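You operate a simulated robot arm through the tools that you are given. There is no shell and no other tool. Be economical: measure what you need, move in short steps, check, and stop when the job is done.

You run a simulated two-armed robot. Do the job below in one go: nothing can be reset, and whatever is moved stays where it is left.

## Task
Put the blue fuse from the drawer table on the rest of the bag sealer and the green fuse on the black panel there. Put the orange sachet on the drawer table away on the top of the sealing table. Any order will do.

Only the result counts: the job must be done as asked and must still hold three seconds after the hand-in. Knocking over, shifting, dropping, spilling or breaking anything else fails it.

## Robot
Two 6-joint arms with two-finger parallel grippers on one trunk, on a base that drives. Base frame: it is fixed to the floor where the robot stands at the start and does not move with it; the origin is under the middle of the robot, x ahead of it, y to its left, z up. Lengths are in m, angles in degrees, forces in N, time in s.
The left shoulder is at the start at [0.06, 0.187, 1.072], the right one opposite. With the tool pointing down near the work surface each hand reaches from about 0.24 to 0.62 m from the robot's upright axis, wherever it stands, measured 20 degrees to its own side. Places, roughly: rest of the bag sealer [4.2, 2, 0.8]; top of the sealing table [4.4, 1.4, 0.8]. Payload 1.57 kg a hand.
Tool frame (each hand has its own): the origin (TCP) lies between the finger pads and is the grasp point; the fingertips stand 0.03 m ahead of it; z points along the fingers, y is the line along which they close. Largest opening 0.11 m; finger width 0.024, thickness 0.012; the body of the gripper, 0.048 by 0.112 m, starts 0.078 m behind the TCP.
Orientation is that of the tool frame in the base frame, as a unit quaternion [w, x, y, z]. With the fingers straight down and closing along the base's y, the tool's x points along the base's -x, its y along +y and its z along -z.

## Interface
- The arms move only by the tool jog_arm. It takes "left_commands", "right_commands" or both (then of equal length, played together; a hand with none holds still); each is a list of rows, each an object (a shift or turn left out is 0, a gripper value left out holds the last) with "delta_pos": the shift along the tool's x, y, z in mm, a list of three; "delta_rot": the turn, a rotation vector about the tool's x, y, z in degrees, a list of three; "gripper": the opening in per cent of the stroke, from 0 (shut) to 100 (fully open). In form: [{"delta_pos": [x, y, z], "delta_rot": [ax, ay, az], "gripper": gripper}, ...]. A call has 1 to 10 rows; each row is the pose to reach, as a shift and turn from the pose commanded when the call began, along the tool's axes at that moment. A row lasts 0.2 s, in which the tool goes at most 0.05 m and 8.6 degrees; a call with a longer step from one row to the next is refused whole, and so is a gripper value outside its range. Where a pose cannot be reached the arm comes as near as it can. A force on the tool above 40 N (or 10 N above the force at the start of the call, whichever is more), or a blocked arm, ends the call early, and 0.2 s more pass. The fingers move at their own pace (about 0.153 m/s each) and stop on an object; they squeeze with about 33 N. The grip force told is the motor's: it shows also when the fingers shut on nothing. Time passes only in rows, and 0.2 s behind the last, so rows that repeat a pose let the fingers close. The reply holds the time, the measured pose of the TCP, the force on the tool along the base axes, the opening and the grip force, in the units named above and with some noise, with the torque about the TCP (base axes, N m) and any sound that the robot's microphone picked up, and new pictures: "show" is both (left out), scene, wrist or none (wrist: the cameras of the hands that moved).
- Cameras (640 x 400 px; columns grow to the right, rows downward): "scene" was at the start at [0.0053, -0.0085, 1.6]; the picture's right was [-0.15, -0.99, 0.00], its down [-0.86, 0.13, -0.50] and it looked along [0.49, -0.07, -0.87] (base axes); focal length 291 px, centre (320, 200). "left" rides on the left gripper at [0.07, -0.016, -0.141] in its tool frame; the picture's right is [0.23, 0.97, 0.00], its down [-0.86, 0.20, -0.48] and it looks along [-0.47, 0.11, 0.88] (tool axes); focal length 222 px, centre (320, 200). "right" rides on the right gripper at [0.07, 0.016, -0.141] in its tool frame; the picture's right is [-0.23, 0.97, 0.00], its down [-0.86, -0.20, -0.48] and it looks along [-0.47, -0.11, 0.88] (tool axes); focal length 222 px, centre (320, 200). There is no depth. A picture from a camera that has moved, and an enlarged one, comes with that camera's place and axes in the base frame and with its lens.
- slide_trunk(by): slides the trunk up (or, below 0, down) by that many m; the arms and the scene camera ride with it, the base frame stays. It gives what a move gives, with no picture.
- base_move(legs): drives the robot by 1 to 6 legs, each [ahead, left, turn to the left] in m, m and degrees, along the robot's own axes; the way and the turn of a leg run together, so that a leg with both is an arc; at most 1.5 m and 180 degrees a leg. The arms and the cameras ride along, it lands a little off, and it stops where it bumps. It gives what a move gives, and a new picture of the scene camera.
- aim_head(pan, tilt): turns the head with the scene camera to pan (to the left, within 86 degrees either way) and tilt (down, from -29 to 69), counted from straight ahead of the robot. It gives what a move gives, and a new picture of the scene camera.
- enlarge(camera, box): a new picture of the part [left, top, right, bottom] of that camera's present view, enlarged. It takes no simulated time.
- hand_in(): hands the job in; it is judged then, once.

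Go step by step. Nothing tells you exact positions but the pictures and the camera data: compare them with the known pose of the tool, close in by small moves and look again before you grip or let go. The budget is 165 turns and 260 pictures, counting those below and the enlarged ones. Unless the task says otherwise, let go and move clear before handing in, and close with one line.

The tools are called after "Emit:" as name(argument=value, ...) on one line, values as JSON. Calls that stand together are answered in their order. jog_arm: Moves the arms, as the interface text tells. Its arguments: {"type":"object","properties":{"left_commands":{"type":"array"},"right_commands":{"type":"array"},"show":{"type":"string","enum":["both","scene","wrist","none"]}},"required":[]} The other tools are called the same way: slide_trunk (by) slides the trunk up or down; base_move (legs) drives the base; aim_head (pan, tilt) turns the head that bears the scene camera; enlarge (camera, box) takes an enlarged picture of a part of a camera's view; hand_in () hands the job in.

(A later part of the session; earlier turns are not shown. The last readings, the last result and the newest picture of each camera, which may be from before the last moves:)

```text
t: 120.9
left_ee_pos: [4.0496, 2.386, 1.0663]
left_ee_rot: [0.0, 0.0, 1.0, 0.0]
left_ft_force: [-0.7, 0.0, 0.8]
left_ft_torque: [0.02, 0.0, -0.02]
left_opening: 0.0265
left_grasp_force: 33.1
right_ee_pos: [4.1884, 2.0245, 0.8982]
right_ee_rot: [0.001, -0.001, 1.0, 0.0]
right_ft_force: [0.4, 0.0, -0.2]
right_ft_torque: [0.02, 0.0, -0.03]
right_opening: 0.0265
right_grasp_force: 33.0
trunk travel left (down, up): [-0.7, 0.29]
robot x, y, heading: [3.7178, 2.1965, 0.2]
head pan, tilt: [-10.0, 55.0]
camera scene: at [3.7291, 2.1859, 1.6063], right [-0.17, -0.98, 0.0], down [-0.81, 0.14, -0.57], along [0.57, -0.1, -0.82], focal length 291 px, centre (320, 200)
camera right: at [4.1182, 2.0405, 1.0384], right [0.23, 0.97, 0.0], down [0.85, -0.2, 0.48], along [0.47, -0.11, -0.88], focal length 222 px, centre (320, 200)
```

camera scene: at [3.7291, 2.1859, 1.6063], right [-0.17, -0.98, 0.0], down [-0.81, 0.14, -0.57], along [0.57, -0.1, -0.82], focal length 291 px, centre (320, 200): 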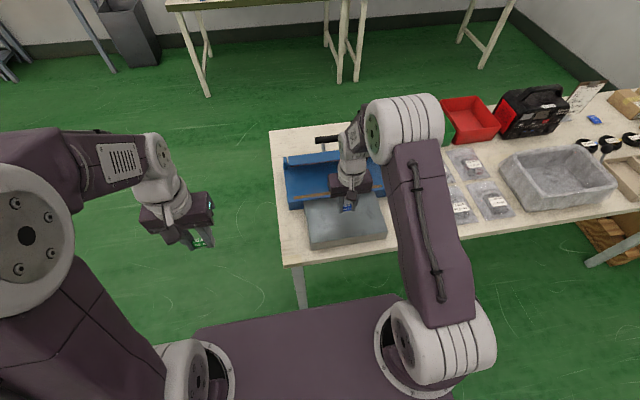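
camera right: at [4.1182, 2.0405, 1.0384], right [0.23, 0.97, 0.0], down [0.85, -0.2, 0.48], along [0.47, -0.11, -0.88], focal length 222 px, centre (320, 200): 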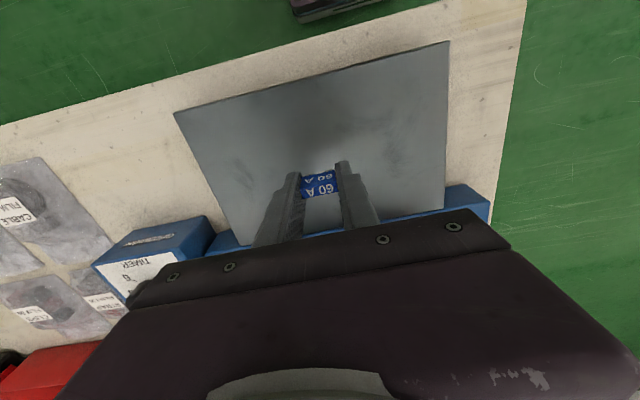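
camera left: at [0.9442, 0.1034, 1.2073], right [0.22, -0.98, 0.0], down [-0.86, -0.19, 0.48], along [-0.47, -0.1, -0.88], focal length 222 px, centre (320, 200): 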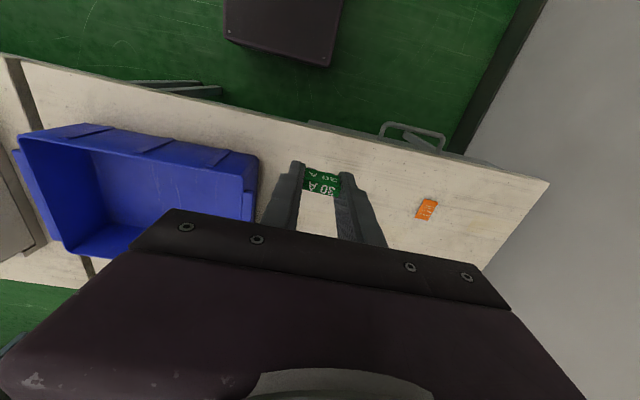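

The hand is well over the rest. I descend slowly and watch the force.

Emit:
jog_arm(right_commands=[{"delta_pos": [5, 0, 25]}, {"delta_pos": [5, 0, 38]}, {"delta_pos": [5, 0, 43]}, {"delta_pos": [5, 0, 43]}], show="none")

Emit:
enlarge(camera="right", box=[240, 130, 400, 230])

```text
t: 121.8
left_ee_pos: [4.0449, 2.3849, 1.066]
left_ee_rot: [0.002, 0.0, 1.0, -0.001]
left_ft_force: [-0.3, 0.2, -0.6]
left_ft_torque: [-0.02, -0.01, -0.01]
left_opening: 0.0266
left_grasp_force: 32.9
right_ee_pos: [4.1841, 2.0242, 0.8599]
right_ee_rot: [0.006, -0.002, 1.0, -0.001]
right_ft_force: [-8.3, -1.0, 27.4]
right_ft_torque: [0.01, 0.32, 0.02]
right_opening: 0.0268
right_grasp_force: 33.1
trunk travel left (down, up): [-0.7, 0.29]
robot x, y, heading: [3.718, 2.199, -0.1]
head pan, tilt: [-10.0, 55.0]
stopped in row 4 (right hand): the force on the tool passed its limit (the readings are from after the stop); the commanded pose is now the measured one
```

```text
4.00 times, centred on (320, 180) of right
camera zoom: at [4.1131, 2.0402, 1.0006], right [0.23, 0.97, 0.0], down [0.85, -0.2, 0.49], along [0.48, -0.11, -0.87], focal length 888 px, centre (320, 280)
```

zoom: 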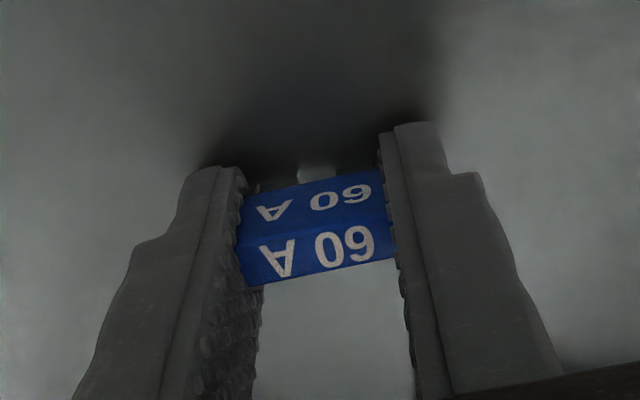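

Contact made at z≈0.86. I ease up 2 mm and open gently.

Emit:
jog_arm(right_commands=[{"delta_pos": [0, 0, -1.5]}, {"delta_pos": [0, 0, -1.5]}], show="none")

```text
t: 122.4
left_ee_pos: [4.0455, 2.3853, 1.0665]
left_ee_rot: [0.001, 0.001, 1.0, 0.0]
left_ft_force: [-1.1, 0.3, 0.3]
left_ft_torque: [-0.02, -0.02, 0.01]
left_opening: 0.0265
left_grasp_force: 33.2
right_ee_pos: [4.1861, 2.024, 0.86]
right_ee_rot: [0.006, 0.0, 1.0, -0.001]
right_ft_force: [-6.7, 0.4, 20.5]
right_ft_torque: [0.04, 0.24, 0.02]
right_opening: 0.0267
right_grasp_force: 32.9
trunk travel left (down, up): [-0.7, 0.29]
robot x, y, heading: [3.7163, 2.1989, 0.1]
head pan, tilt: [-10.0, 55.0]
```

Emit:
jog_arm(right_commands=[{"delta_pos": [-1, 0, -3]}, {"delta_pos": [-1, 0, -3]}], show="none")

```text
t: 123.0
left_ee_pos: [4.0486, 2.3851, 1.0639]
left_ee_rot: [-0.001, 0.0, 1.0, 0.0]
left_ft_force: [-0.2, -0.4, 0.0]
left_ft_torque: [0.04, 0.01, -0.01]
left_opening: 0.0264
left_grasp_force: 32.9
right_ee_pos: [4.1876, 2.0221, 0.8606]
right_ee_rot: [0.005, -0.001, 1.0, 0.0]
right_ft_force: [0.4, -0.4, -0.8]
right_ft_torque: [-0.03, -0.02, 0.0]
right_opening: 0.0267
right_grasp_force: 33.4
trunk travel left (down, up): [-0.7, 0.29]
robot x, y, heading: [3.7185, 2.1962, 0.2]
head pan, tilt: [-10.0, 55.0]
```

Barely touching now. Opening slowly and then rising.

Emit:
jog_arm(right_commands=[{"delta_pos": [0, 0, 1], "gripper": 24}, {"delta_pos": [0, 0, 1], "gripper": 35}, {"delta_pos": [0, 0, 1], "gripper": 50}, {"delta_pos": [0, 0, 1], "gripper": 50}, {"delta_pos": [0, 0, -20], "gripper": 50}, {"delta_pos": [0, 0, -60], "gripper": 50}], show="wrist")

Emit:
enlarge(camera="right", box=[220, 80, 420, 205])

```text
t: 124.4
left_ee_pos: [4.0477, 2.3842, 1.0663]
left_ee_rot: [0.0, -0.001, 1.0, 0.0]
left_ft_force: [-0.7, 0.5, -0.2]
left_ft_torque: [0.02, 0.0, -0.01]
left_opening: 0.0267
left_grasp_force: 33.3
right_ee_pos: [4.1868, 2.023, 0.9223]
right_ee_rot: [0.005, -0.001, 1.0, 0.0]
right_ft_force: [-0.4, -0.8, -1.2]
right_ft_torque: [0.01, -0.04, -0.02]
right_opening: 0.0547
right_grasp_force: 0.1
trunk travel left (down, up): [-0.7, 0.29]
robot x, y, heading: [3.7167, 2.1958, 0.2]
head pan, tilt: [-10.0, 55.0]
camera right: at [4.1159, 2.04, 1.0627], right [0.23, 0.97, 0.0], down [0.85, -0.2, 0.49], along [0.47, -0.11, -0.87], focal length 222 px, centre (320, 200)
```

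right: 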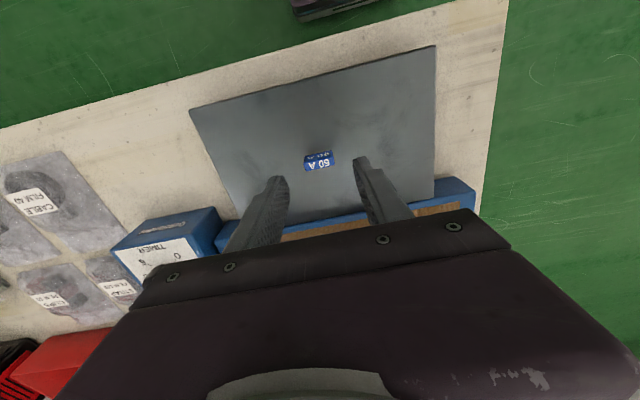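

```text
3.20 times, centred on (320, 142) of right
camera zoom: at [4.1159, 2.04, 1.0627], right [0.23, 0.97, 0.0], down [0.85, -0.2, 0.49], along [0.47, -0.11, -0.87], focal length 711 px, centre (320, 384)
```

zoom: 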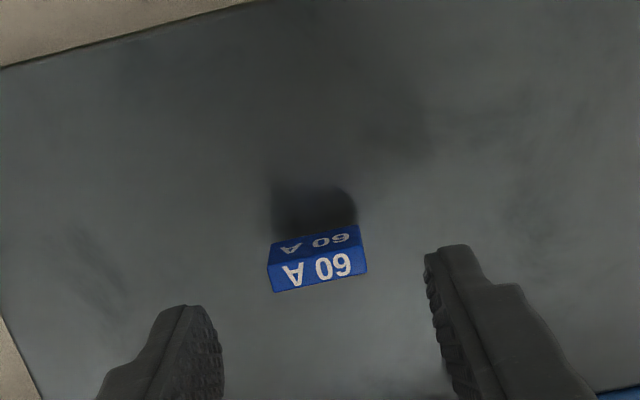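

The blue fuse stands on the rest. I retract and raise, then look at the sealing table for free space for the sachet.

Emit:
jog_arm(right_commands=[{"delta_pos": [0, 0, -45]}, {"delta_pos": [0, 0, -90]}, {"delta_pos": [0, 0, -135]}, {"delta_pos": [45, 0, -145]}, {"delta_pos": [90, 0, -145]}, {"delta_pos": [135, 0, -145]}, {"delta_pos": [145, 0, -145]}], show="none")

Emit:
slide_trunk(by=0.15)

Emit:
base_move(legs=[[-0.5, 0, 0], [0, -0.5, 0]])

Emit:
aim_head(pan=-2, tilt=35)

Emit:
enlarge(camera="scene", box=[120, 170, 440, 370])

```text
t: 126.0
left_ee_pos: [4.0488, 2.3846, 1.0648]
left_ee_rot: [0.0, 0.0, 1.0, -0.001]
left_ft_force: [0.2, -0.3, 0.1]
left_ft_torque: [0.02, 0.01, 0.0]
left_opening: 0.0265
left_grasp_force: 33.2
right_ee_pos: [4.0416, 2.0229, 1.0646]
right_ee_rot: [0.004, -0.002, 1.0, 0.0]
right_ft_force: [-0.3, -0.7, 0.4]
right_ft_torque: [-0.01, -0.01, 0.01]
right_opening: 0.0552
right_grasp_force: 0.1
trunk travel left (down, up): [-0.7, 0.29]
robot x, y, heading: [3.721, 2.1978, 0.1]
head pan, tilt: [-10.0, 55.0]
```

```text
t: 127.7
left_ee_pos: [4.049, 2.3846, 1.2163]
left_ee_rot: [0.0, 0.0, 1.0, -0.001]
left_ft_force: [1.1, 0.1, -0.8]
left_ft_torque: [-0.02, -0.01, 0.02]
left_opening: 0.0266
left_grasp_force: 33.3
right_ee_pos: [4.0413, 2.022, 1.2151]
right_ee_rot: [0.004, -0.002, 1.0, -0.001]
right_ft_force: [0.2, 0.4, -0.3]
right_ft_torque: [0.02, 0.04, -0.01]
right_opening: 0.055
right_grasp_force: 0.1
trunk travel left (down, up): [-0.85, 0.14]
robot x, y, heading: [3.7183, 2.1988, 0.0]
head pan, tilt: [-10.0, 55.0]
```

```text
t: 133.2
left_ee_pos: [3.5507, 1.8834, 1.2146]
left_ee_rot: [0.0, 0.003, 1.0, -0.001]
left_ft_force: [0.4, 0.7, 0.1]
left_ft_torque: [0.0, 0.01, -0.02]
left_opening: 0.0265
left_grasp_force: 32.8
right_ee_pos: [3.5405, 1.5206, 1.2169]
right_ee_rot: [0.005, 0.001, 1.0, -0.001]
right_ft_force: [0.4, -0.5, 0.2]
right_ft_torque: [-0.04, -0.02, 0.04]
right_opening: 0.0551
right_grasp_force: 0.0
trunk travel left (down, up): [-0.85, 0.14]
robot x, y, heading: [3.2213, 1.6949, -0.2]
head pan, tilt: [-10.0, 55.0]
camera scene: at [3.2306, 1.687, 1.7563], right [-0.18, -0.98, 0.0], down [-0.81, 0.14, -0.57], along [0.56, -0.1, -0.82], focal length 291 px, centre (320, 200)
```

scene: 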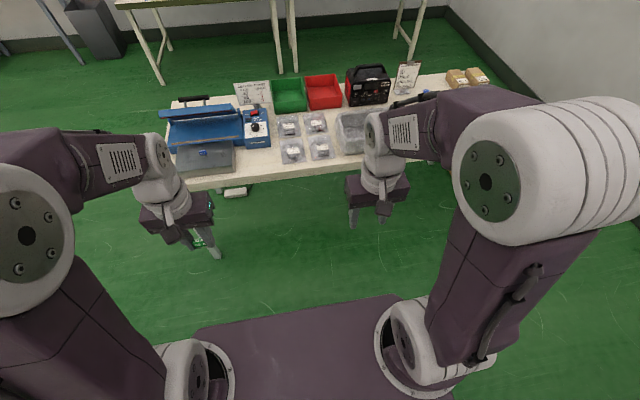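

```text
t: 134.0
left_ee_pos: [3.5501, 1.8811, 1.2163]
left_ee_rot: [0.0, 0.002, 1.0, -0.001]
left_ft_force: [0.0, -0.1, -0.7]
left_ft_torque: [0.05, -0.01, -0.03]
left_opening: 0.0263
left_grasp_force: 32.9
right_ee_pos: [3.5413, 1.5199, 1.2146]
right_ee_rot: [0.004, 0.001, 1.0, 0.001]
right_ft_force: [-0.3, 0.4, 0.0]
right_ft_torque: [0.01, 0.01, -0.01]
right_opening: 0.0549
right_grasp_force: 0.1
trunk travel left (down, up): [-0.85, 0.14]
robot x, y, heading: [3.2229, 1.6994, -0.1]
head pan, tilt: [-2.0, 35.0]
camera scene: at [3.2475, 1.6933, 1.7844], right [-0.04, -1.0, 0.0], down [-0.57, 0.02, -0.82], along [0.82, -0.03, -0.57], focal length 291 px, centre (320, 200)
```

scene: 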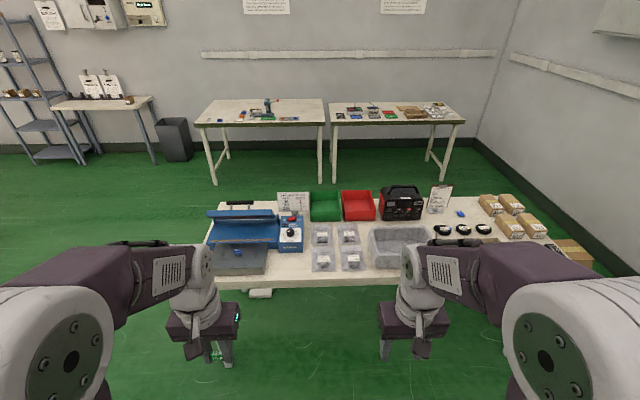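

```text
2.00 times, centred on (280, 270) of scene
camera zoom: at [3.2475, 1.6933, 1.7844], right [-0.04, -1.0, 0.0], down [-0.57, 0.02, -0.82], along [0.82, -0.03, -0.57], focal length 582 px, centre (400, 60)
```

zoom: 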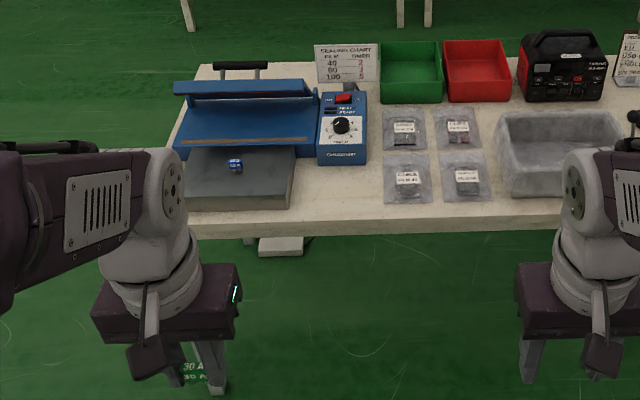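

Blue fuse is fine, and there's free table at about (4.17, 1.80) for the sachet. Now back to the drawer table's near side to place the green fuse on the black panel (≈0.435, 0.325).

Emit:
base_move(legs=[[0, 1.48, 0.1], [-1.0, 0, 0], [-1.2, 0, 0]])

```text
t: 151.8
left_ee_pos: [1.3695, 3.3907, 1.2159]
left_ee_rot: [0.0, 0.011, 1.0, -0.001]
left_ft_force: [0.0, 0.7, 0.3]
left_ft_torque: [-0.04, 0.02, 0.03]
left_opening: 0.0266
left_grasp_force: 32.9
right_ee_pos: [1.3547, 3.0301, 1.2152]
right_ee_rot: [0.004, 0.009, 1.0, 0.0]
right_ft_force: [-0.2, 0.2, -0.5]
right_ft_torque: [0.0, 0.01, -0.01]
right_opening: 0.0552
right_grasp_force: 0.1
trunk travel left (down, up): [-0.85, 0.14]
robot x, y, heading: [1.0351, 3.2121, -0.8]
head pan, tilt: [-2.0, 35.0]
camera scene: at [1.064, 3.2077, 1.7845], right [-0.06, -1.0, 0.0], down [-0.57, 0.03, -0.82], along [0.82, -0.05, -0.57], focal length 291 px, centre (320, 200)
```

scene: 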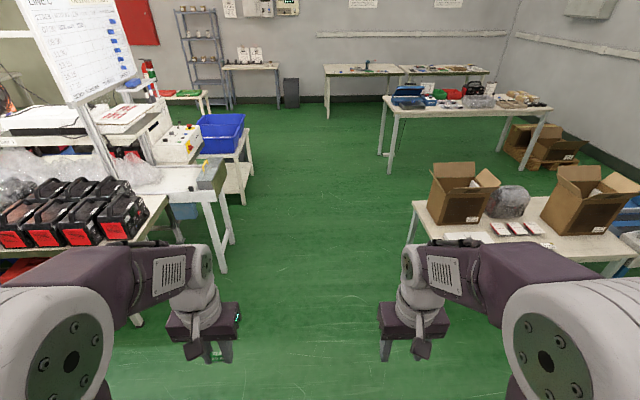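

Emit:
base_move(legs=[[0, 0.12, 0.8], [-1.35, 0, 0], [0, -1.5, 0], [0, -1.4, 0]])

Emit:
aim_head(pan=0, tilt=45)

```text
t: 173.0
left_ee_pos: [-0.0233, 0.6149, 1.216]
left_ee_rot: [0.0, 0.01, 1.0, 0.0]
left_ft_force: [0.3, 0.0, -0.6]
left_ft_torque: [0.02, -0.01, -0.02]
left_opening: 0.0267
left_grasp_force: 32.7
right_ee_pos: [-0.0378, 0.2532, 1.2155]
right_ee_rot: [0.005, 0.011, 1.0, 0.001]
right_ft_force: [-0.4, 0.8, -0.6]
right_ft_torque: [0.0, 0.02, -0.03]
right_opening: 0.055
right_grasp_force: 0.1
trunk travel left (down, up): [-0.85, 0.14]
robot x, y, heading: [-0.3592, 0.4358, -1.2]
head pan, tilt: [-2.0, 35.0]
camera scene: at [-0.329, 0.4329, 1.7845], right [-0.06, -1.0, 0.0], down [-0.57, 0.03, -0.82], along [0.82, -0.05, -0.57], focal length 291 px, centre (320, 200)
```

scene: 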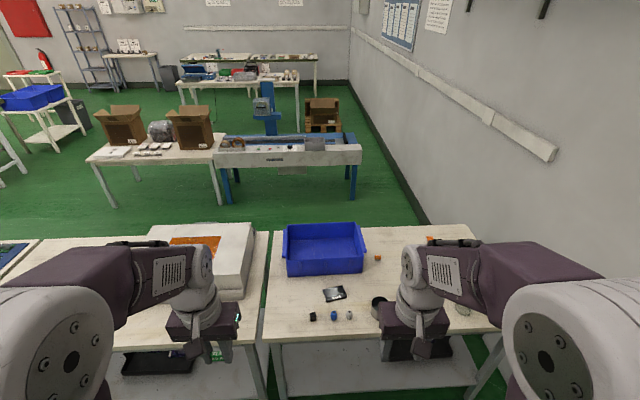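

```text
t: 173.8
left_ee_pos: [-0.022, 0.6152, 1.2157]
left_ee_rot: [0.001, 0.011, 1.0, -0.001]
left_ft_force: [0.2, 0.0, -0.8]
left_ft_torque: [0.01, -0.01, 0.0]
left_opening: 0.0264
left_grasp_force: 32.9
right_ee_pos: [-0.0371, 0.2529, 1.2168]
right_ee_rot: [0.006, 0.01, 1.0, -0.001]
right_ft_force: [0.3, 0.4, -0.2]
right_ft_torque: [-0.03, -0.01, 0.01]
right_opening: 0.0552
right_grasp_force: 0.1
trunk travel left (down, up): [-0.85, 0.14]
robot x, y, heading: [-0.3555, 0.4327, -1.2]
head pan, tilt: [0.0, 45.0]
camera scene: at [-0.3357, 0.4352, 1.7697], right [-0.02, -1.0, 0.0], down [-0.71, 0.02, -0.71], along [0.71, -0.02, -0.71], focal length 291 px, centre (320, 200)
```

scene: 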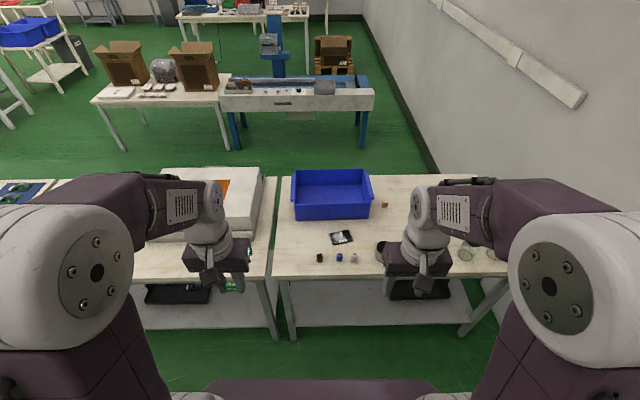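

Emit:
enlarge(camera="scene", box=[280, 215, 400, 290])

Emit:
enlarge(camera="scene", box=[80, 150, 400, 350])

```text
5.33 times, centred on (340, 252) of scene
camera zoom: at [-0.3357, 0.4352, 1.7697], right [-0.02, -1.0, 0.0], down [-0.71, 0.02, -0.71], along [0.71, -0.02, -0.71], focal length 1551 px, centre (213, -80)
```

zoom: 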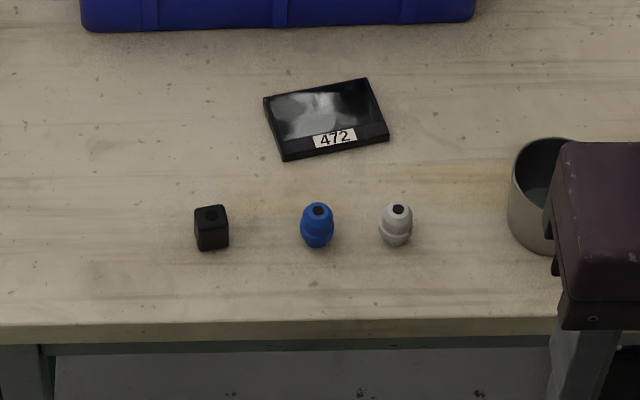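

```text
2.00 times, centred on (240, 250) of scene
camera zoom: at [-0.3357, 0.4352, 1.7697], right [-0.02, -1.0, 0.0], down [-0.71, 0.02, -0.71], along [0.71, -0.02, -0.71], focal length 582 px, centre (480, 100)
```

zoom: 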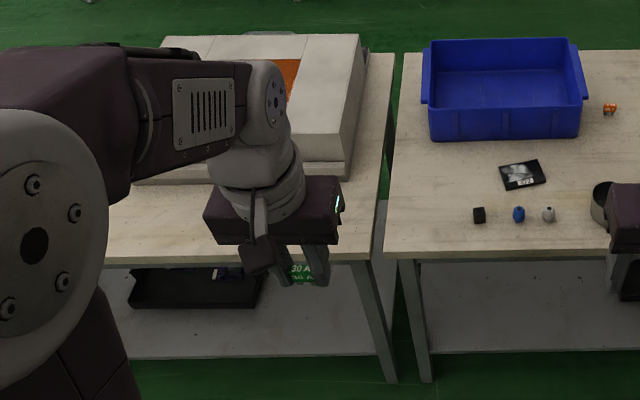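

The black panel "472" is at (0.437, 0.323). I drive so the left hand comes in front of it.

Emit:
base_move(legs=[[0, -0.29, 1.2], [0.35, 0, 0]])

Emit:
slide_trunk(by=-0.15)

```text
t: 177.6
left_ee_pos: [0.315, 0.3332, 1.2174]
left_ee_rot: [0.002, 0.0, 1.0, 0.0]
left_ft_force: [0.4, 0.2, 0.3]
left_ft_torque: [0.01, -0.04, -0.04]
left_opening: 0.0265
left_grasp_force: 32.8
right_ee_pos: [0.3078, -0.0285, 1.2164]
right_ee_rot: [0.005, 0.0, 1.0, 0.0]
right_ft_force: [0.2, -0.3, 0.8]
right_ft_torque: [0.0, -0.04, -0.01]
right_opening: 0.0549
right_grasp_force: 0.0
trunk travel left (down, up): [-0.85, 0.14]
robot x, y, heading: [-0.0139, 0.1462, 0.0]
head pan, tilt: [0.0, 45.0]
camera scene: at [0.0048, 0.148, 1.7697], right [0.0, -1.0, 0.0], down [-0.71, 0.0, -0.71], along [0.71, 0.0, -0.71], focal length 291 px, centre (320, 200)
```

scene: 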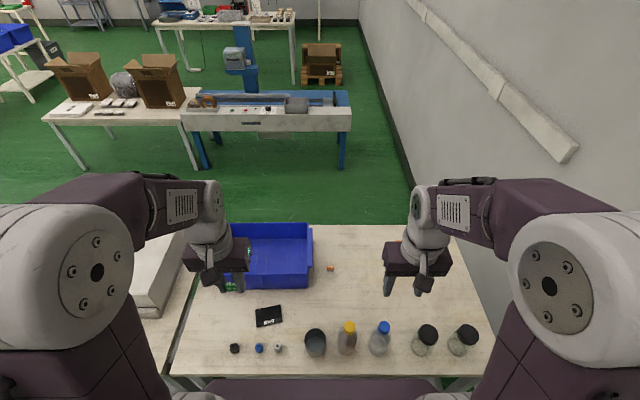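

```text
t: 179.4
left_ee_pos: [0.3172, 0.3335, 1.0653]
left_ee_rot: [0.0, 0.0, 1.0, 0.0]
left_ft_force: [0.1, 0.0, 0.2]
left_ft_torque: [0.02, 0.03, 0.04]
left_opening: 0.0266
left_grasp_force: 32.9
right_ee_pos: [0.3089, -0.0274, 1.0654]
right_ee_rot: [0.005, 0.0, 1.0, 0.0]
right_ft_force: [0.2, -0.5, -0.3]
right_ft_torque: [0.01, -0.03, -0.01]
right_opening: 0.0549
right_grasp_force: 0.0
trunk travel left (down, up): [-0.7, 0.29]
robot x, y, heading: [-0.0147, 0.1461, 0.2]
head pan, tilt: [0.0, 45.0]
```

Emit:
jog_arm(left_commands=[{"delta_pos": [-45, -4, 0]}, {"delta_pos": [-90, -8, 0]}, {"delta_pos": [-120, -10, 10]}, {"delta_pos": [-120, -10, 55]}, {"delta_pos": [-120, -10, 100]}, {"delta_pos": [-120, -10, 145]}, {"delta_pos": [-120, -10, 180]}, {"delta_pos": [-120, -10, 180]}], show="wrist")

Emit:
enlarge(camera="left", box=[220, 90, 420, 215])

```text
t: 181.2
left_ee_pos: [0.437, 0.3241, 0.8866]
left_ee_rot: [0.0, 0.0, 1.0, 0.001]
left_ft_force: [-0.3, -0.8, 0.1]
left_ft_torque: [0.0, 0.0, -0.03]
left_opening: 0.0263
left_grasp_force: 33.4
right_ee_pos: [0.3091, -0.0285, 1.0653]
right_ee_rot: [0.004, 0.0, 1.0, 0.0]
right_ft_force: [0.5, -0.1, 0.3]
right_ft_torque: [0.02, 0.02, 0.0]
right_opening: 0.055
right_grasp_force: 0.0
trunk travel left (down, up): [-0.7, 0.29]
robot x, y, heading: [-0.0142, 0.15, 0.0]
head pan, tilt: [0.0, 45.0]
camera left: at [0.3671, 0.3089, 1.0282], right [-0.23, 0.97, 0.0], down [0.85, 0.2, 0.48], along [0.47, 0.11, -0.88], focal length 222 px, centre (320, 200)
```

left: 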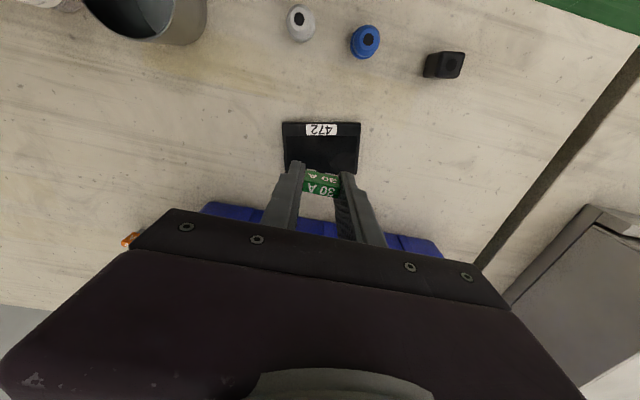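

```text
3.20 times, centred on (320, 152) of left
camera zoom: at [0.3671, 0.3089, 1.0282], right [-0.23, 0.97, 0.0], down [0.85, 0.2, 0.48], along [0.47, 0.11, -0.88], focal length 711 px, centre (320, 352)
```

zoom: 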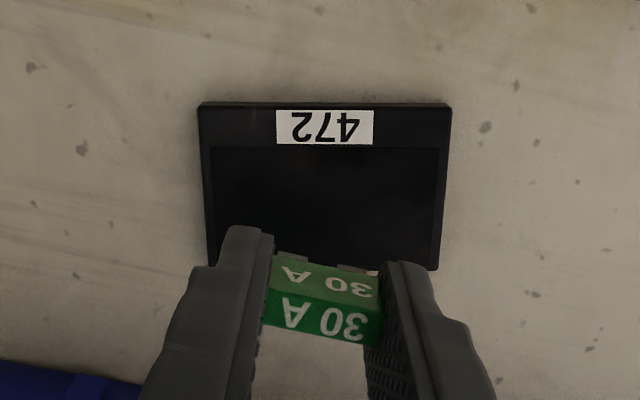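

The panel's centre is (0.439, 0.326), almost right under the fuse. I descend to just above it, then step down to contact.

Emit:
jog_arm(left_commands=[{"delta_pos": [-2, 2, 40]}, {"delta_pos": [-2, 2, 66]}, {"delta_pos": [-2, 2, 72]}, {"delta_pos": [-2, 2, 74]}, {"delta_pos": [-2, 2, 74]}], show="wrist")

Emit:
enlarge(camera="left", box=[240, 110, 400, 210])

```text
t: 182.4
left_ee_pos: [0.4397, 0.3262, 0.8119]
left_ee_rot: [-0.001, 0.0, 1.0, -0.001]
left_ft_force: [0.2, -0.9, -0.6]
left_ft_torque: [0.01, -0.02, 0.02]
left_opening: 0.0263
left_grasp_force: 32.9
right_ee_pos: [0.3088, -0.0279, 1.0659]
right_ee_rot: [0.005, 0.001, 1.0, 0.0]
right_ft_force: [0.0, -0.4, 0.5]
right_ft_torque: [-0.01, 0.0, 0.04]
right_opening: 0.0553
right_grasp_force: 0.1
trunk travel left (down, up): [-0.7, 0.29]
robot x, y, heading: [-0.0141, 0.1478, -0.0]
head pan, tilt: [0.0, 45.0]
camera left: at [0.369, 0.311, 0.9536], right [-0.23, 0.97, 0.0], down [0.85, 0.2, 0.48], along [0.47, 0.11, -0.88], focal length 222 px, centre (320, 200)
```

left: 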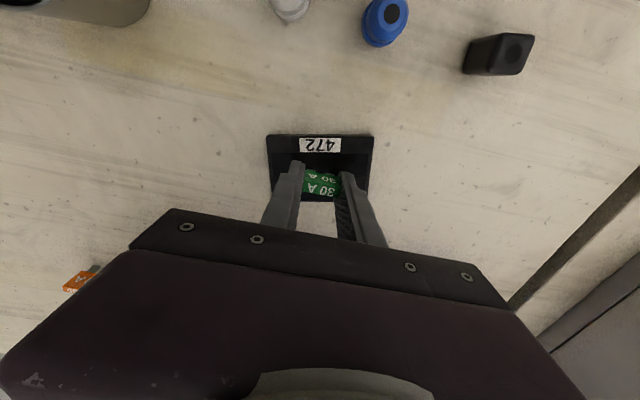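

```text
4.00 times, centred on (320, 160) of left
camera zoom: at [0.369, 0.311, 0.9536], right [-0.23, 0.97, 0.0], down [0.85, 0.2, 0.48], along [0.47, 0.11, -0.88], focal length 888 px, centre (320, 360)
```

zoom: 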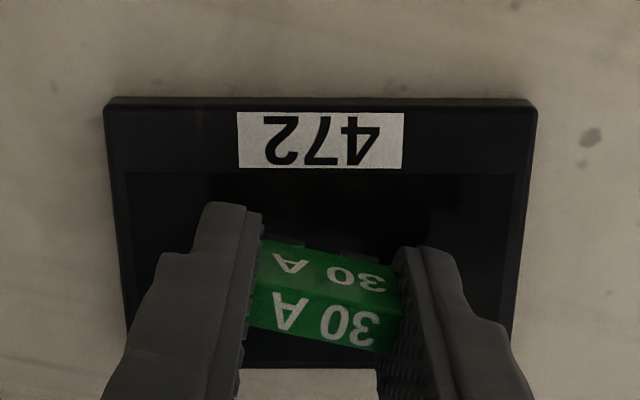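

Emit:
jog_arm(left_commands=[{"delta_pos": [0, 0, 3]}, {"delta_pos": [0, 0, 3]}], show="none")

Emit:
jog_arm(left_commands=[{"delta_pos": [0, 0, 2]}, {"delta_pos": [0, 0, 2]}], show="none")

```text
t: 183.0
left_ee_pos: [0.4385, 0.3252, 0.8086]
left_ee_rot: [0.001, 0.0, 1.0, 0.0]
left_ft_force: [0.3, -0.5, -0.7]
left_ft_torque: [-0.02, 0.0, 0.01]
left_opening: 0.0265
left_grasp_force: 33.1
right_ee_pos: [0.3095, -0.0289, 1.0657]
right_ee_rot: [0.004, 0.0, 1.0, 0.0]
right_ft_force: [0.4, 0.2, -0.2]
right_ft_torque: [0.01, -0.03, 0.0]
right_opening: 0.0548
right_grasp_force: 0.0
trunk travel left (down, up): [-0.7, 0.29]
robot x, y, heading: [-0.0145, 0.151, 0.1]
head pan, tilt: [0.0, 45.0]
```

```text
t: 183.6
left_ee_pos: [0.4382, 0.3262, 0.8071]
left_ee_rot: [-0.001, 0.0, 1.0, 0.0]
left_ft_force: [-0.7, -0.6, 0.0]
left_ft_torque: [0.04, 0.0, -0.01]
left_opening: 0.0265
left_grasp_force: 32.9
right_ee_pos: [0.3087, -0.0288, 1.0655]
right_ee_rot: [0.004, 0.0, 1.0, 0.0]
right_ft_force: [0.4, 0.9, -0.4]
right_ft_torque: [0.02, -0.01, 0.0]
right_opening: 0.0551
right_grasp_force: 0.1
trunk travel left (down, up): [-0.7, 0.29]
robot x, y, heading: [-0.0125, 0.148, -0.2]
head pan, tilt: [0.0, 45.0]
```

Emit:
jog_arm(left_commands=[{"delta_pos": [0, 0, 1.5]}, {"delta_pos": [0, 0, 1.5]}], show="none")

Emit:
jog_arm(left_commands=[{"delta_pos": [0, 0, 1.5]}, {"delta_pos": [0, 0, 1.5]}], show="none")

```text
t: 184.2
left_ee_pos: [0.4398, 0.3262, 0.8047]
left_ee_rot: [0.0, 0.0, 1.0, 0.001]
left_ft_force: [0.1, 0.7, 0.2]
left_ft_torque: [0.0, -0.01, 0.01]
left_opening: 0.0266
left_grasp_force: 32.7
right_ee_pos: [0.3088, -0.028, 1.0653]
right_ee_rot: [0.004, 0.001, 1.0, 0.0]
right_ft_force: [0.1, 0.5, 0.5]
right_ft_torque: [0.0, 0.0, 0.0]
right_opening: 0.0553
right_grasp_force: 0.0
trunk travel left (down, up): [-0.7, 0.29]
robot x, y, heading: [-0.0095, 0.146, -0.1]
head pan, tilt: [0.0, 45.0]
```

```text
t: 184.8
left_ee_pos: [0.4395, 0.3261, 0.8047]
left_ee_rot: [0.001, 0.0, 1.0, 0.0]
left_ft_force: [-0.2, 0.7, 6.9]
left_ft_torque: [0.06, 0.01, 0.02]
left_opening: 0.0265
left_grasp_force: 33.1
right_ee_pos: [0.308, -0.0282, 1.0652]
right_ee_rot: [0.006, 0.0, 1.0, -0.001]
right_ft_force: [-0.1, -0.6, 0.0]
right_ft_torque: [0.04, -0.02, 0.02]
right_opening: 0.0551
right_grasp_force: 0.1
trunk travel left (down, up): [-0.7, 0.29]
robot x, y, heading: [-0.011, 0.1498, -0.1]
head pan, tilt: [0.0, 45.0]
```

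Contact (7 N). I release and rise.

Emit:
jog_arm(left_commands=[{"delta_pos": [0, 0, -1], "gripper": 25}, {"delta_pos": [0, 0, -1], "gripper": 35}, {"delta_pos": [0, 0, -1], "gripper": 50}, {"delta_pos": [0, 0, -1], "gripper": 50}, {"delta_pos": [0, 0, -25], "gripper": 50}, {"delta_pos": [0, 0, -70], "gripper": 50}, {"delta_pos": [0, 0, -100], "gripper": 50}], show="wrist")

Emit:
enlarge(camera="left", box=[220, 80, 420, 205])

```text
t: 186.4
left_ee_pos: [0.4391, 0.3245, 0.9051]
left_ee_rot: [0.0, 0.001, 1.0, 0.001]
left_ft_force: [-0.6, -0.5, -0.7]
left_ft_torque: [-0.03, 0.0, -0.04]
left_opening: 0.0552
left_grasp_force: 0.0
right_ee_pos: [0.308, -0.0278, 1.0652]
right_ee_rot: [0.004, -0.001, 1.0, 0.0]
right_ft_force: [-0.8, -0.4, -0.2]
right_ft_torque: [0.0, 0.03, 0.03]
right_opening: 0.0552
right_grasp_force: 0.1
trunk travel left (down, up): [-0.7, 0.29]
robot x, y, heading: [-0.0134, 0.1415, -0.3]
head pan, tilt: [0.0, 45.0]
camera left: at [0.3685, 0.3097, 1.0461], right [-0.23, 0.97, 0.0], down [0.86, 0.2, 0.48], along [0.47, 0.11, -0.88], focal length 222 px, centre (320, 200)
```

left: 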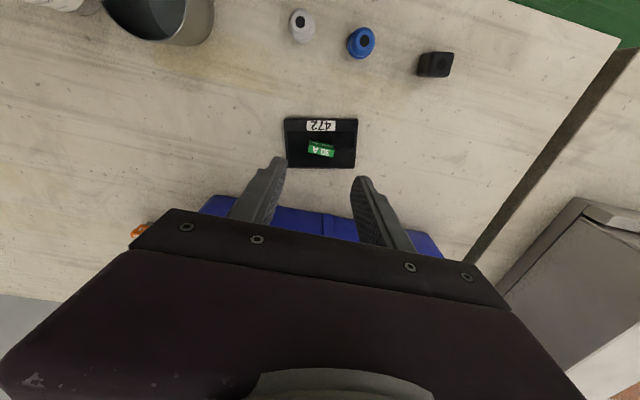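

```text
3.20 times, centred on (320, 142) of left
camera zoom: at [0.3685, 0.3097, 1.0461], right [-0.23, 0.97, 0.0], down [0.86, 0.2, 0.48], along [0.47, 0.11, -0.88], focal length 711 px, centre (320, 384)
```

zoom: 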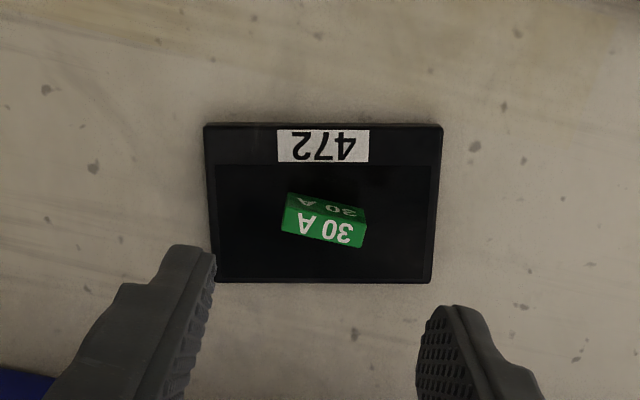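

Green fuse stands on the panel. I retract and go round to the far side for the sachet with the left hand.

Emit:
jog_arm(left_commands=[{"delta_pos": [0, 0, -45]}, {"delta_pos": [0, 0, -90]}, {"delta_pos": [0, 0, -135]}, {"delta_pos": [45, 0, -165]}, {"delta_pos": [90, 0, -165]}, {"delta_pos": [115, 0, -165]}, {"delta_pos": [115, 0, -165]}], show="none")

Emit:
slide_trunk(by=0.15)

Emit:
base_move(legs=[[-0.32, 0, 0.2], [0, 1.1, 0], [0, 1.1, 0], [0, 1.1, 0]])

```text
refused: row 4 steps farther than a row can; nothing moved
```

```text
t: 188.1
left_ee_pos: [0.4398, 0.3242, 1.0541]
left_ee_rot: [0.0, 0.0, 1.0, 0.001]
left_ft_force: [0.4, -1.4, 0.3]
left_ft_torque: [0.01, -0.01, -0.01]
left_opening: 0.0552
left_grasp_force: 0.1
right_ee_pos: [0.3088, -0.0275, 1.2152]
right_ee_rot: [0.005, 0.0, 1.0, 0.0]
right_ft_force: [-0.2, 0.5, 0.6]
right_ft_torque: [-0.02, -0.02, 0.02]
right_opening: 0.0549
right_grasp_force: 0.0
trunk travel left (down, up): [-0.85, 0.14]
robot x, y, heading: [-0.012, 0.1488, -0.0]
head pan, tilt: [0.0, 45.0]
```

```text
t: 206.0
left_ee_pos: [0.1485, 3.6331, 1.0537]
left_ee_rot: [-0.001, 0.003, 1.0, 0.001]
left_ft_force: [0.1, -0.3, -0.7]
left_ft_torque: [-0.04, -0.05, 0.0]
left_opening: 0.0548
left_grasp_force: 0.0
right_ee_pos: [0.0151, 3.2819, 1.2153]
right_ee_rot: [0.005, 0.003, 1.0, 0.001]
right_ft_force: [0.7, 0.0, -0.2]
right_ft_torque: [0.03, -0.04, -0.02]
right_opening: 0.0549
right_grasp_force: 0.0
trunk travel left (down, up): [-0.85, 0.14]
robot x, y, heading: [-0.3107, 3.4581, -0.2]
head pan, tilt: [0.0, 45.0]
camera scene: at [-0.2843, 3.4587, 1.7697], right [-0.01, -1.0, 0.0], down [-0.71, 0.01, -0.71], along [0.71, 0.0, -0.71], focal length 291 px, centre (320, 200)
```

scene: 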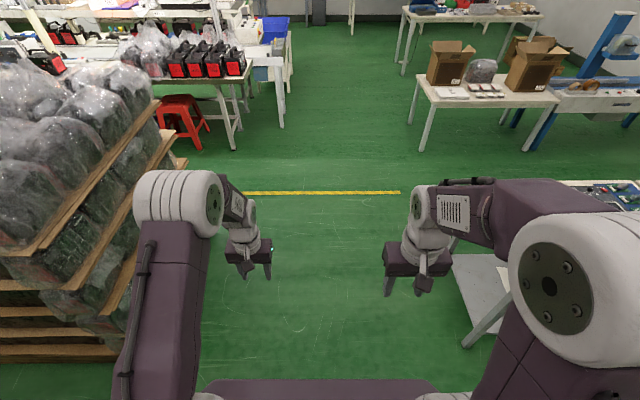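

The jog was refused, but the hand stayed outside the tables, so nothing was touched. I tuck the left arm now, then continue.

Emit:
jog_arm(left_commands=[{"delta_pos": [0, 0, -45]}, {"delta_pos": [0, 0, -90]}, {"delta_pos": [0, 0, -135]}, {"delta_pos": [30, 0, -160]}, {"delta_pos": [75, 0, -160]}, {"delta_pos": [115, 0, -160]}, {"delta_pos": [115, 0, -160]}], show="none")

Emit:
base_move(legs=[[1.5, 0, 0.2], [0, 0, 180], [0, 0, 0]])

```text
t: 207.6
left_ee_pos: [0.0318, 3.6355, 1.2147]
left_ee_rot: [0.0, 0.002, 1.0, 0.0]
left_ft_force: [0.6, 0.1, 0.4]
left_ft_torque: [-0.03, 0.01, 0.03]
left_opening: 0.0549
left_grasp_force: 0.2
right_ee_pos: [0.0153, 3.281, 1.2151]
right_ee_rot: [0.005, 0.003, 1.0, 0.0]
right_ft_force: [0.2, -0.2, -0.2]
right_ft_torque: [0.01, 0.02, -0.02]
right_opening: 0.0551
right_grasp_force: 0.0
trunk travel left (down, up): [-0.85, 0.14]
robot x, y, heading: [-0.3067, 3.4606, -0.3]
head pan, tilt: [0.0, 45.0]
```

```text
t: 222.7
left_ee_pos: [0.863, 3.2853, 1.2152]
left_ee_rot: [0.0, 1.0, -0.002, 0.001]
left_ft_force: [-0.4, 0.3, 0.4]
left_ft_torque: [-0.01, -0.02, -0.01]
left_opening: 0.055
left_grasp_force: 0.1
right_ee_pos: [0.8771, 3.6375, 1.2154]
right_ee_rot: [0.0, 1.0, -0.001, -0.004]
right_ft_force: [0.1, 0.0, 0.4]
right_ft_torque: [-0.01, -0.01, -0.02]
right_opening: 0.055
right_grasp_force: 0.0
trunk travel left (down, up): [-0.85, 0.14]
robot x, y, heading: [1.1983, 3.4636, 179.6]
head pan, tilt: [0.0, 45.0]
camera scene: at [1.1769, 3.4631, 1.7697], right [0.0, 1.0, 0.0], down [0.71, 0.0, -0.71], along [-0.71, 0.0, -0.71], focal length 291 px, centre (320, 200)
```

scene: 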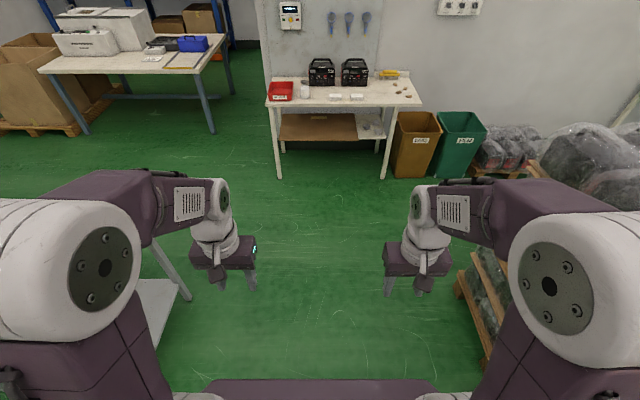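

Emit:
base_move(legs=[[0, 0, 0.4], [0, 1.2, 0], [0, 1.2, 0]])

```text
t: 234.7
left_ee_pos: [0.8741, 0.8857, 1.2133]
left_ee_rot: [0.0, 1.0, 0.001, -0.001]
left_ft_force: [0.3, 0.7, 0.6]
left_ft_torque: [0.02, -0.01, 0.03]
left_opening: 0.0549
left_grasp_force: 0.2
right_ee_pos: [0.887, 1.238, 1.2148]
right_ee_rot: [0.001, 1.0, 0.001, -0.005]
right_ft_force: [0.4, 0.0, 0.0]
right_ft_torque: [0.0, 0.01, -0.02]
right_opening: 0.0552
right_grasp_force: 0.1
trunk travel left (down, up): [-0.85, 0.14]
robot x, y, heading: [1.2069, 1.0653, -180.0]
head pan, tilt: [0.0, 45.0]
camera scene: at [1.1866, 1.0658, 1.7697], right [0.0, 1.0, 0.0], down [0.71, 0.0, -0.71], along [-0.71, 0.0, -0.71], focal length 291 px, centre (320, 200)
```

scene: 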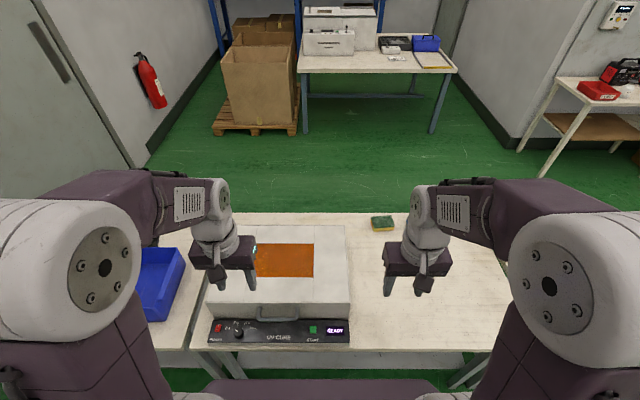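

Emit:
base_move(legs=[[0, 1.06, 0]])

Emit:
slide_trunk(by=-0.15)

Emit:
aim_head(pan=15, tilt=62)

```text
t: 240.2
left_ee_pos: [0.8788, -0.17, 1.215]
left_ee_rot: [0.0, 1.0, 0.002, 0.0]
left_ft_force: [-0.4, -0.1, 0.2]
left_ft_torque: [-0.02, 0.0, 0.0]
left_opening: 0.0549
left_grasp_force: 0.1
right_ee_pos: [0.8905, 0.1823, 1.215]
right_ee_rot: [0.0, 1.0, 0.004, -0.004]
right_ft_force: [0.1, 0.7, -0.3]
right_ft_torque: [0.02, -0.02, -0.02]
right_opening: 0.0548
right_grasp_force: 0.0
trunk travel left (down, up): [-0.85, 0.14]
robot x, y, heading: [1.214, 0.009, -179.4]
head pan, tilt: [0.0, 45.0]
camera scene: at [1.191, 0.012, 1.7697], right [-0.01, 1.0, 0.0], down [0.71, 0.0, -0.71], along [-0.71, -0.01, -0.71], focal length 291 px, centre (320, 200)
```

scene: 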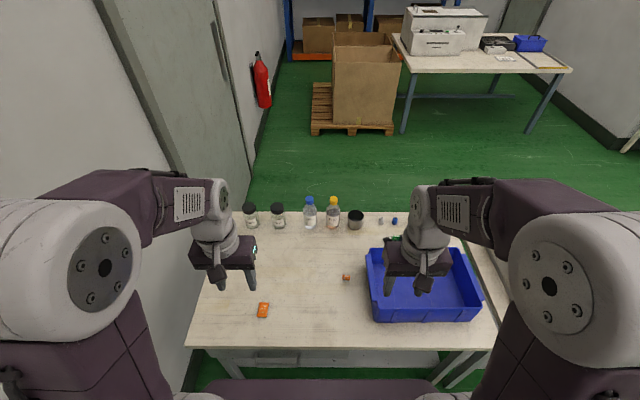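

```text
t: 241.9
left_ee_pos: [0.8784, -0.1704, 1.0648]
left_ee_rot: [0.001, 1.0, 0.003, 0.0]
left_ft_force: [-0.8, -0.1, 0.3]
left_ft_torque: [-0.01, -0.04, 0.0]
left_opening: 0.0551
left_grasp_force: 0.0
right_ee_pos: [0.8902, 0.1819, 1.0655]
right_ee_rot: [0.0, 1.0, 0.004, -0.005]
right_ft_force: [0.0, -0.2, -0.1]
right_ft_torque: [0.02, -0.02, 0.02]
right_opening: 0.0548
right_grasp_force: 0.1
trunk travel left (down, up): [-0.7, 0.29]
robot x, y, heading: [1.2171, 0.0104, -179.5]
head pan, tilt: [0.0, 45.0]
```

```text
t: 242.7
left_ee_pos: [0.8771, -0.1703, 1.0647]
left_ee_rot: [0.0, 1.0, 0.002, -0.001]
left_ft_force: [0.1, 0.1, 0.3]
left_ft_torque: [-0.03, 0.02, 0.02]
left_opening: 0.055
left_grasp_force: 0.1
right_ee_pos: [0.8913, 0.1829, 1.0656]
right_ee_rot: [0.0, 1.0, 0.004, -0.004]
right_ft_force: [-0.6, 0.2, 0.2]
right_ft_torque: [-0.01, 0.03, -0.02]
right_opening: 0.0548
right_grasp_force: 0.1
trunk travel left (down, up): [-0.7, 0.29]
robot x, y, heading: [1.2106, 0.0088, -179.6]
head pan, tilt: [15.0, 62.0]
camera scene: at [1.2102, -0.0055, 1.598], right [-0.26, 0.96, 0.0], down [0.85, 0.23, -0.47], along [-0.45, -0.12, -0.88], focal length 291 px, centre (320, 200)
```

scene: 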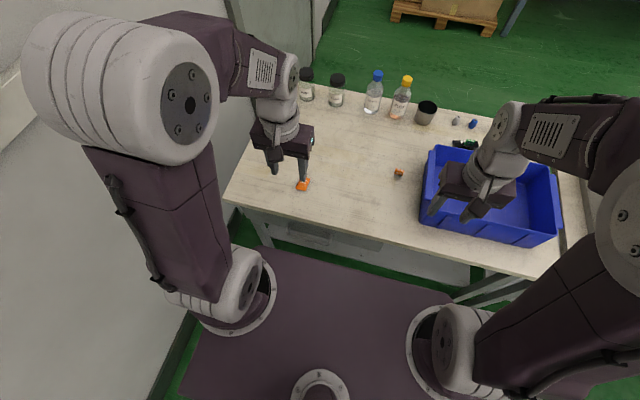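

I bring the left hand over the sachet with the gripper open.

Emit:
jog_arm(left_commands=[{"delta_pos": [-45, 6, 0], "gripper": 100}, {"delta_pos": [-90, 12, 0]}, {"delta_pos": [-130, 18, 0]}, {"delta_pos": [-142, 20, 40]}, {"delta_pos": [-142, 20, 85]}, {"delta_pos": [-142, 20, 130]}, {"delta_pos": [-142, 20, 165]}, {"delta_pos": [-142, 20, 165]}], show="wrist")

Emit:
enlarge(camera="left", box=[220, 90, 420, 215])

```text
t: 244.5
left_ee_pos: [0.7366, -0.1912, 0.8994]
left_ee_rot: [0.0, 1.0, 0.004, 0.0]
left_ft_force: [-0.2, -0.2, -0.5]
left_ft_torque: [-0.01, 0.03, -0.01]
left_opening: 0.1101
left_grasp_force: 0.1
right_ee_pos: [0.8905, 0.1831, 1.0663]
right_ee_rot: [0.0, 1.0, 0.004, -0.005]
right_ft_force: [0.6, 0.0, 0.2]
right_ft_torque: [0.05, 0.02, -0.01]
right_opening: 0.055
right_grasp_force: 0.2
trunk travel left (down, up): [-0.7, 0.29]
robot x, y, heading: [1.2136, 0.011, -179.5]
head pan, tilt: [15.0, 62.0]
camera left: at [0.8057, -0.174, 1.0414], right [0.23, -0.97, 0.0], down [-0.85, -0.2, 0.48], along [-0.47, -0.11, -0.88], focal length 222 px, centre (320, 200)
```

left: 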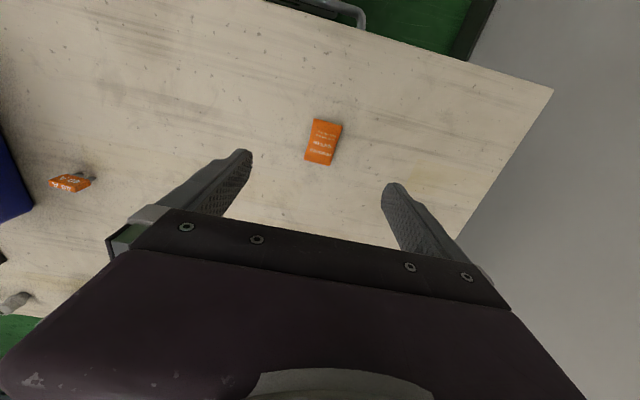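

```text
3.20 times, centred on (320, 152) of left
camera zoom: at [0.8057, -0.174, 1.0414], right [0.23, -0.97, 0.0], down [-0.85, -0.2, 0.48], along [-0.47, -0.11, -0.88], focal length 711 px, centre (320, 352)
```

zoom: 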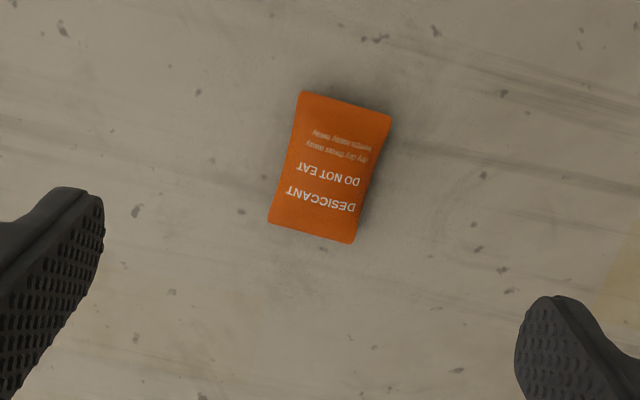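

The sachet is centred, 34 mm wide along y and lying flat. I descend close to the table with a narrower opening.

Emit:
jog_arm(left_commands=[{"delta_pos": [0, 2, 45], "gripper": 65}, {"delta_pos": [0, 2, 85], "gripper": 65}, {"delta_pos": [0, 2, 102], "gripper": 65}, {"delta_pos": [0, 2, 104], "gripper": 65}], show="wrist")

Emit:
jog_arm(left_commands=[{"delta_pos": [0, 0, 3]}, {"delta_pos": [0, 0, 3]}], show="none")

```text
t: 245.5
left_ee_pos: [0.7367, -0.1936, 0.7967]
left_ee_rot: [-0.001, 1.0, 0.003, 0.0]
left_ft_force: [0.0, 0.2, 0.2]
left_ft_torque: [0.0, 0.0, 0.04]
left_opening: 0.0715
left_grasp_force: 0.2
right_ee_pos: [0.8902, 0.1832, 1.0656]
right_ee_rot: [0.0, 1.0, 0.003, -0.004]
right_ft_force: [-0.5, 0.2, -0.7]
right_ft_torque: [0.02, 0.0, -0.02]
right_opening: 0.0551
right_grasp_force: 0.1
trunk travel left (down, up): [-0.7, 0.29]
robot x, y, heading: [1.2152, 0.0065, -179.5]
head pan, tilt: [15.0, 62.0]
camera left: at [0.8053, -0.175, 0.9374], right [0.23, -0.97, 0.0], down [-0.85, -0.2, 0.48], along [-0.47, -0.11, -0.88], focal length 222 px, centre (320, 200)
```

left: 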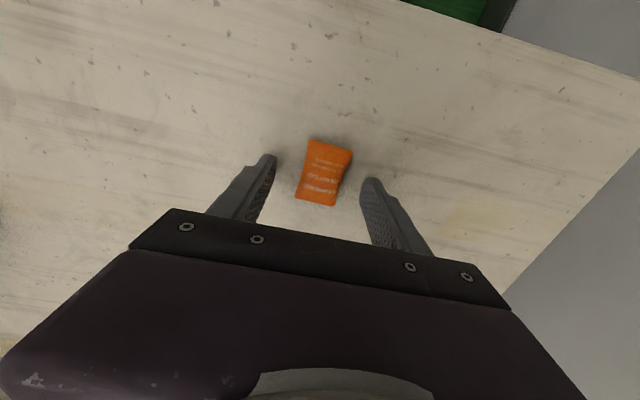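

```text
t: 246.1
left_ee_pos: [0.7367, -0.1934, 0.7928]
left_ee_rot: [0.001, 1.0, 0.003, 0.001]
left_ft_force: [0.2, -0.4, -1.2]
left_ft_torque: [0.01, 0.0, -0.01]
left_opening: 0.0714
left_grasp_force: 0.0
right_ee_pos: [0.8876, 0.1824, 1.0659]
right_ee_rot: [-0.001, 1.0, 0.004, -0.004]
right_ft_force: [-0.2, 0.2, 0.0]
right_ft_torque: [-0.01, -0.03, -0.01]
right_opening: 0.0548
right_grasp_force: 0.0
trunk travel left (down, up): [-0.7, 0.29]
robot x, y, heading: [1.2127, 0.0103, -179.9]
head pan, tilt: [15.0, 62.0]
```

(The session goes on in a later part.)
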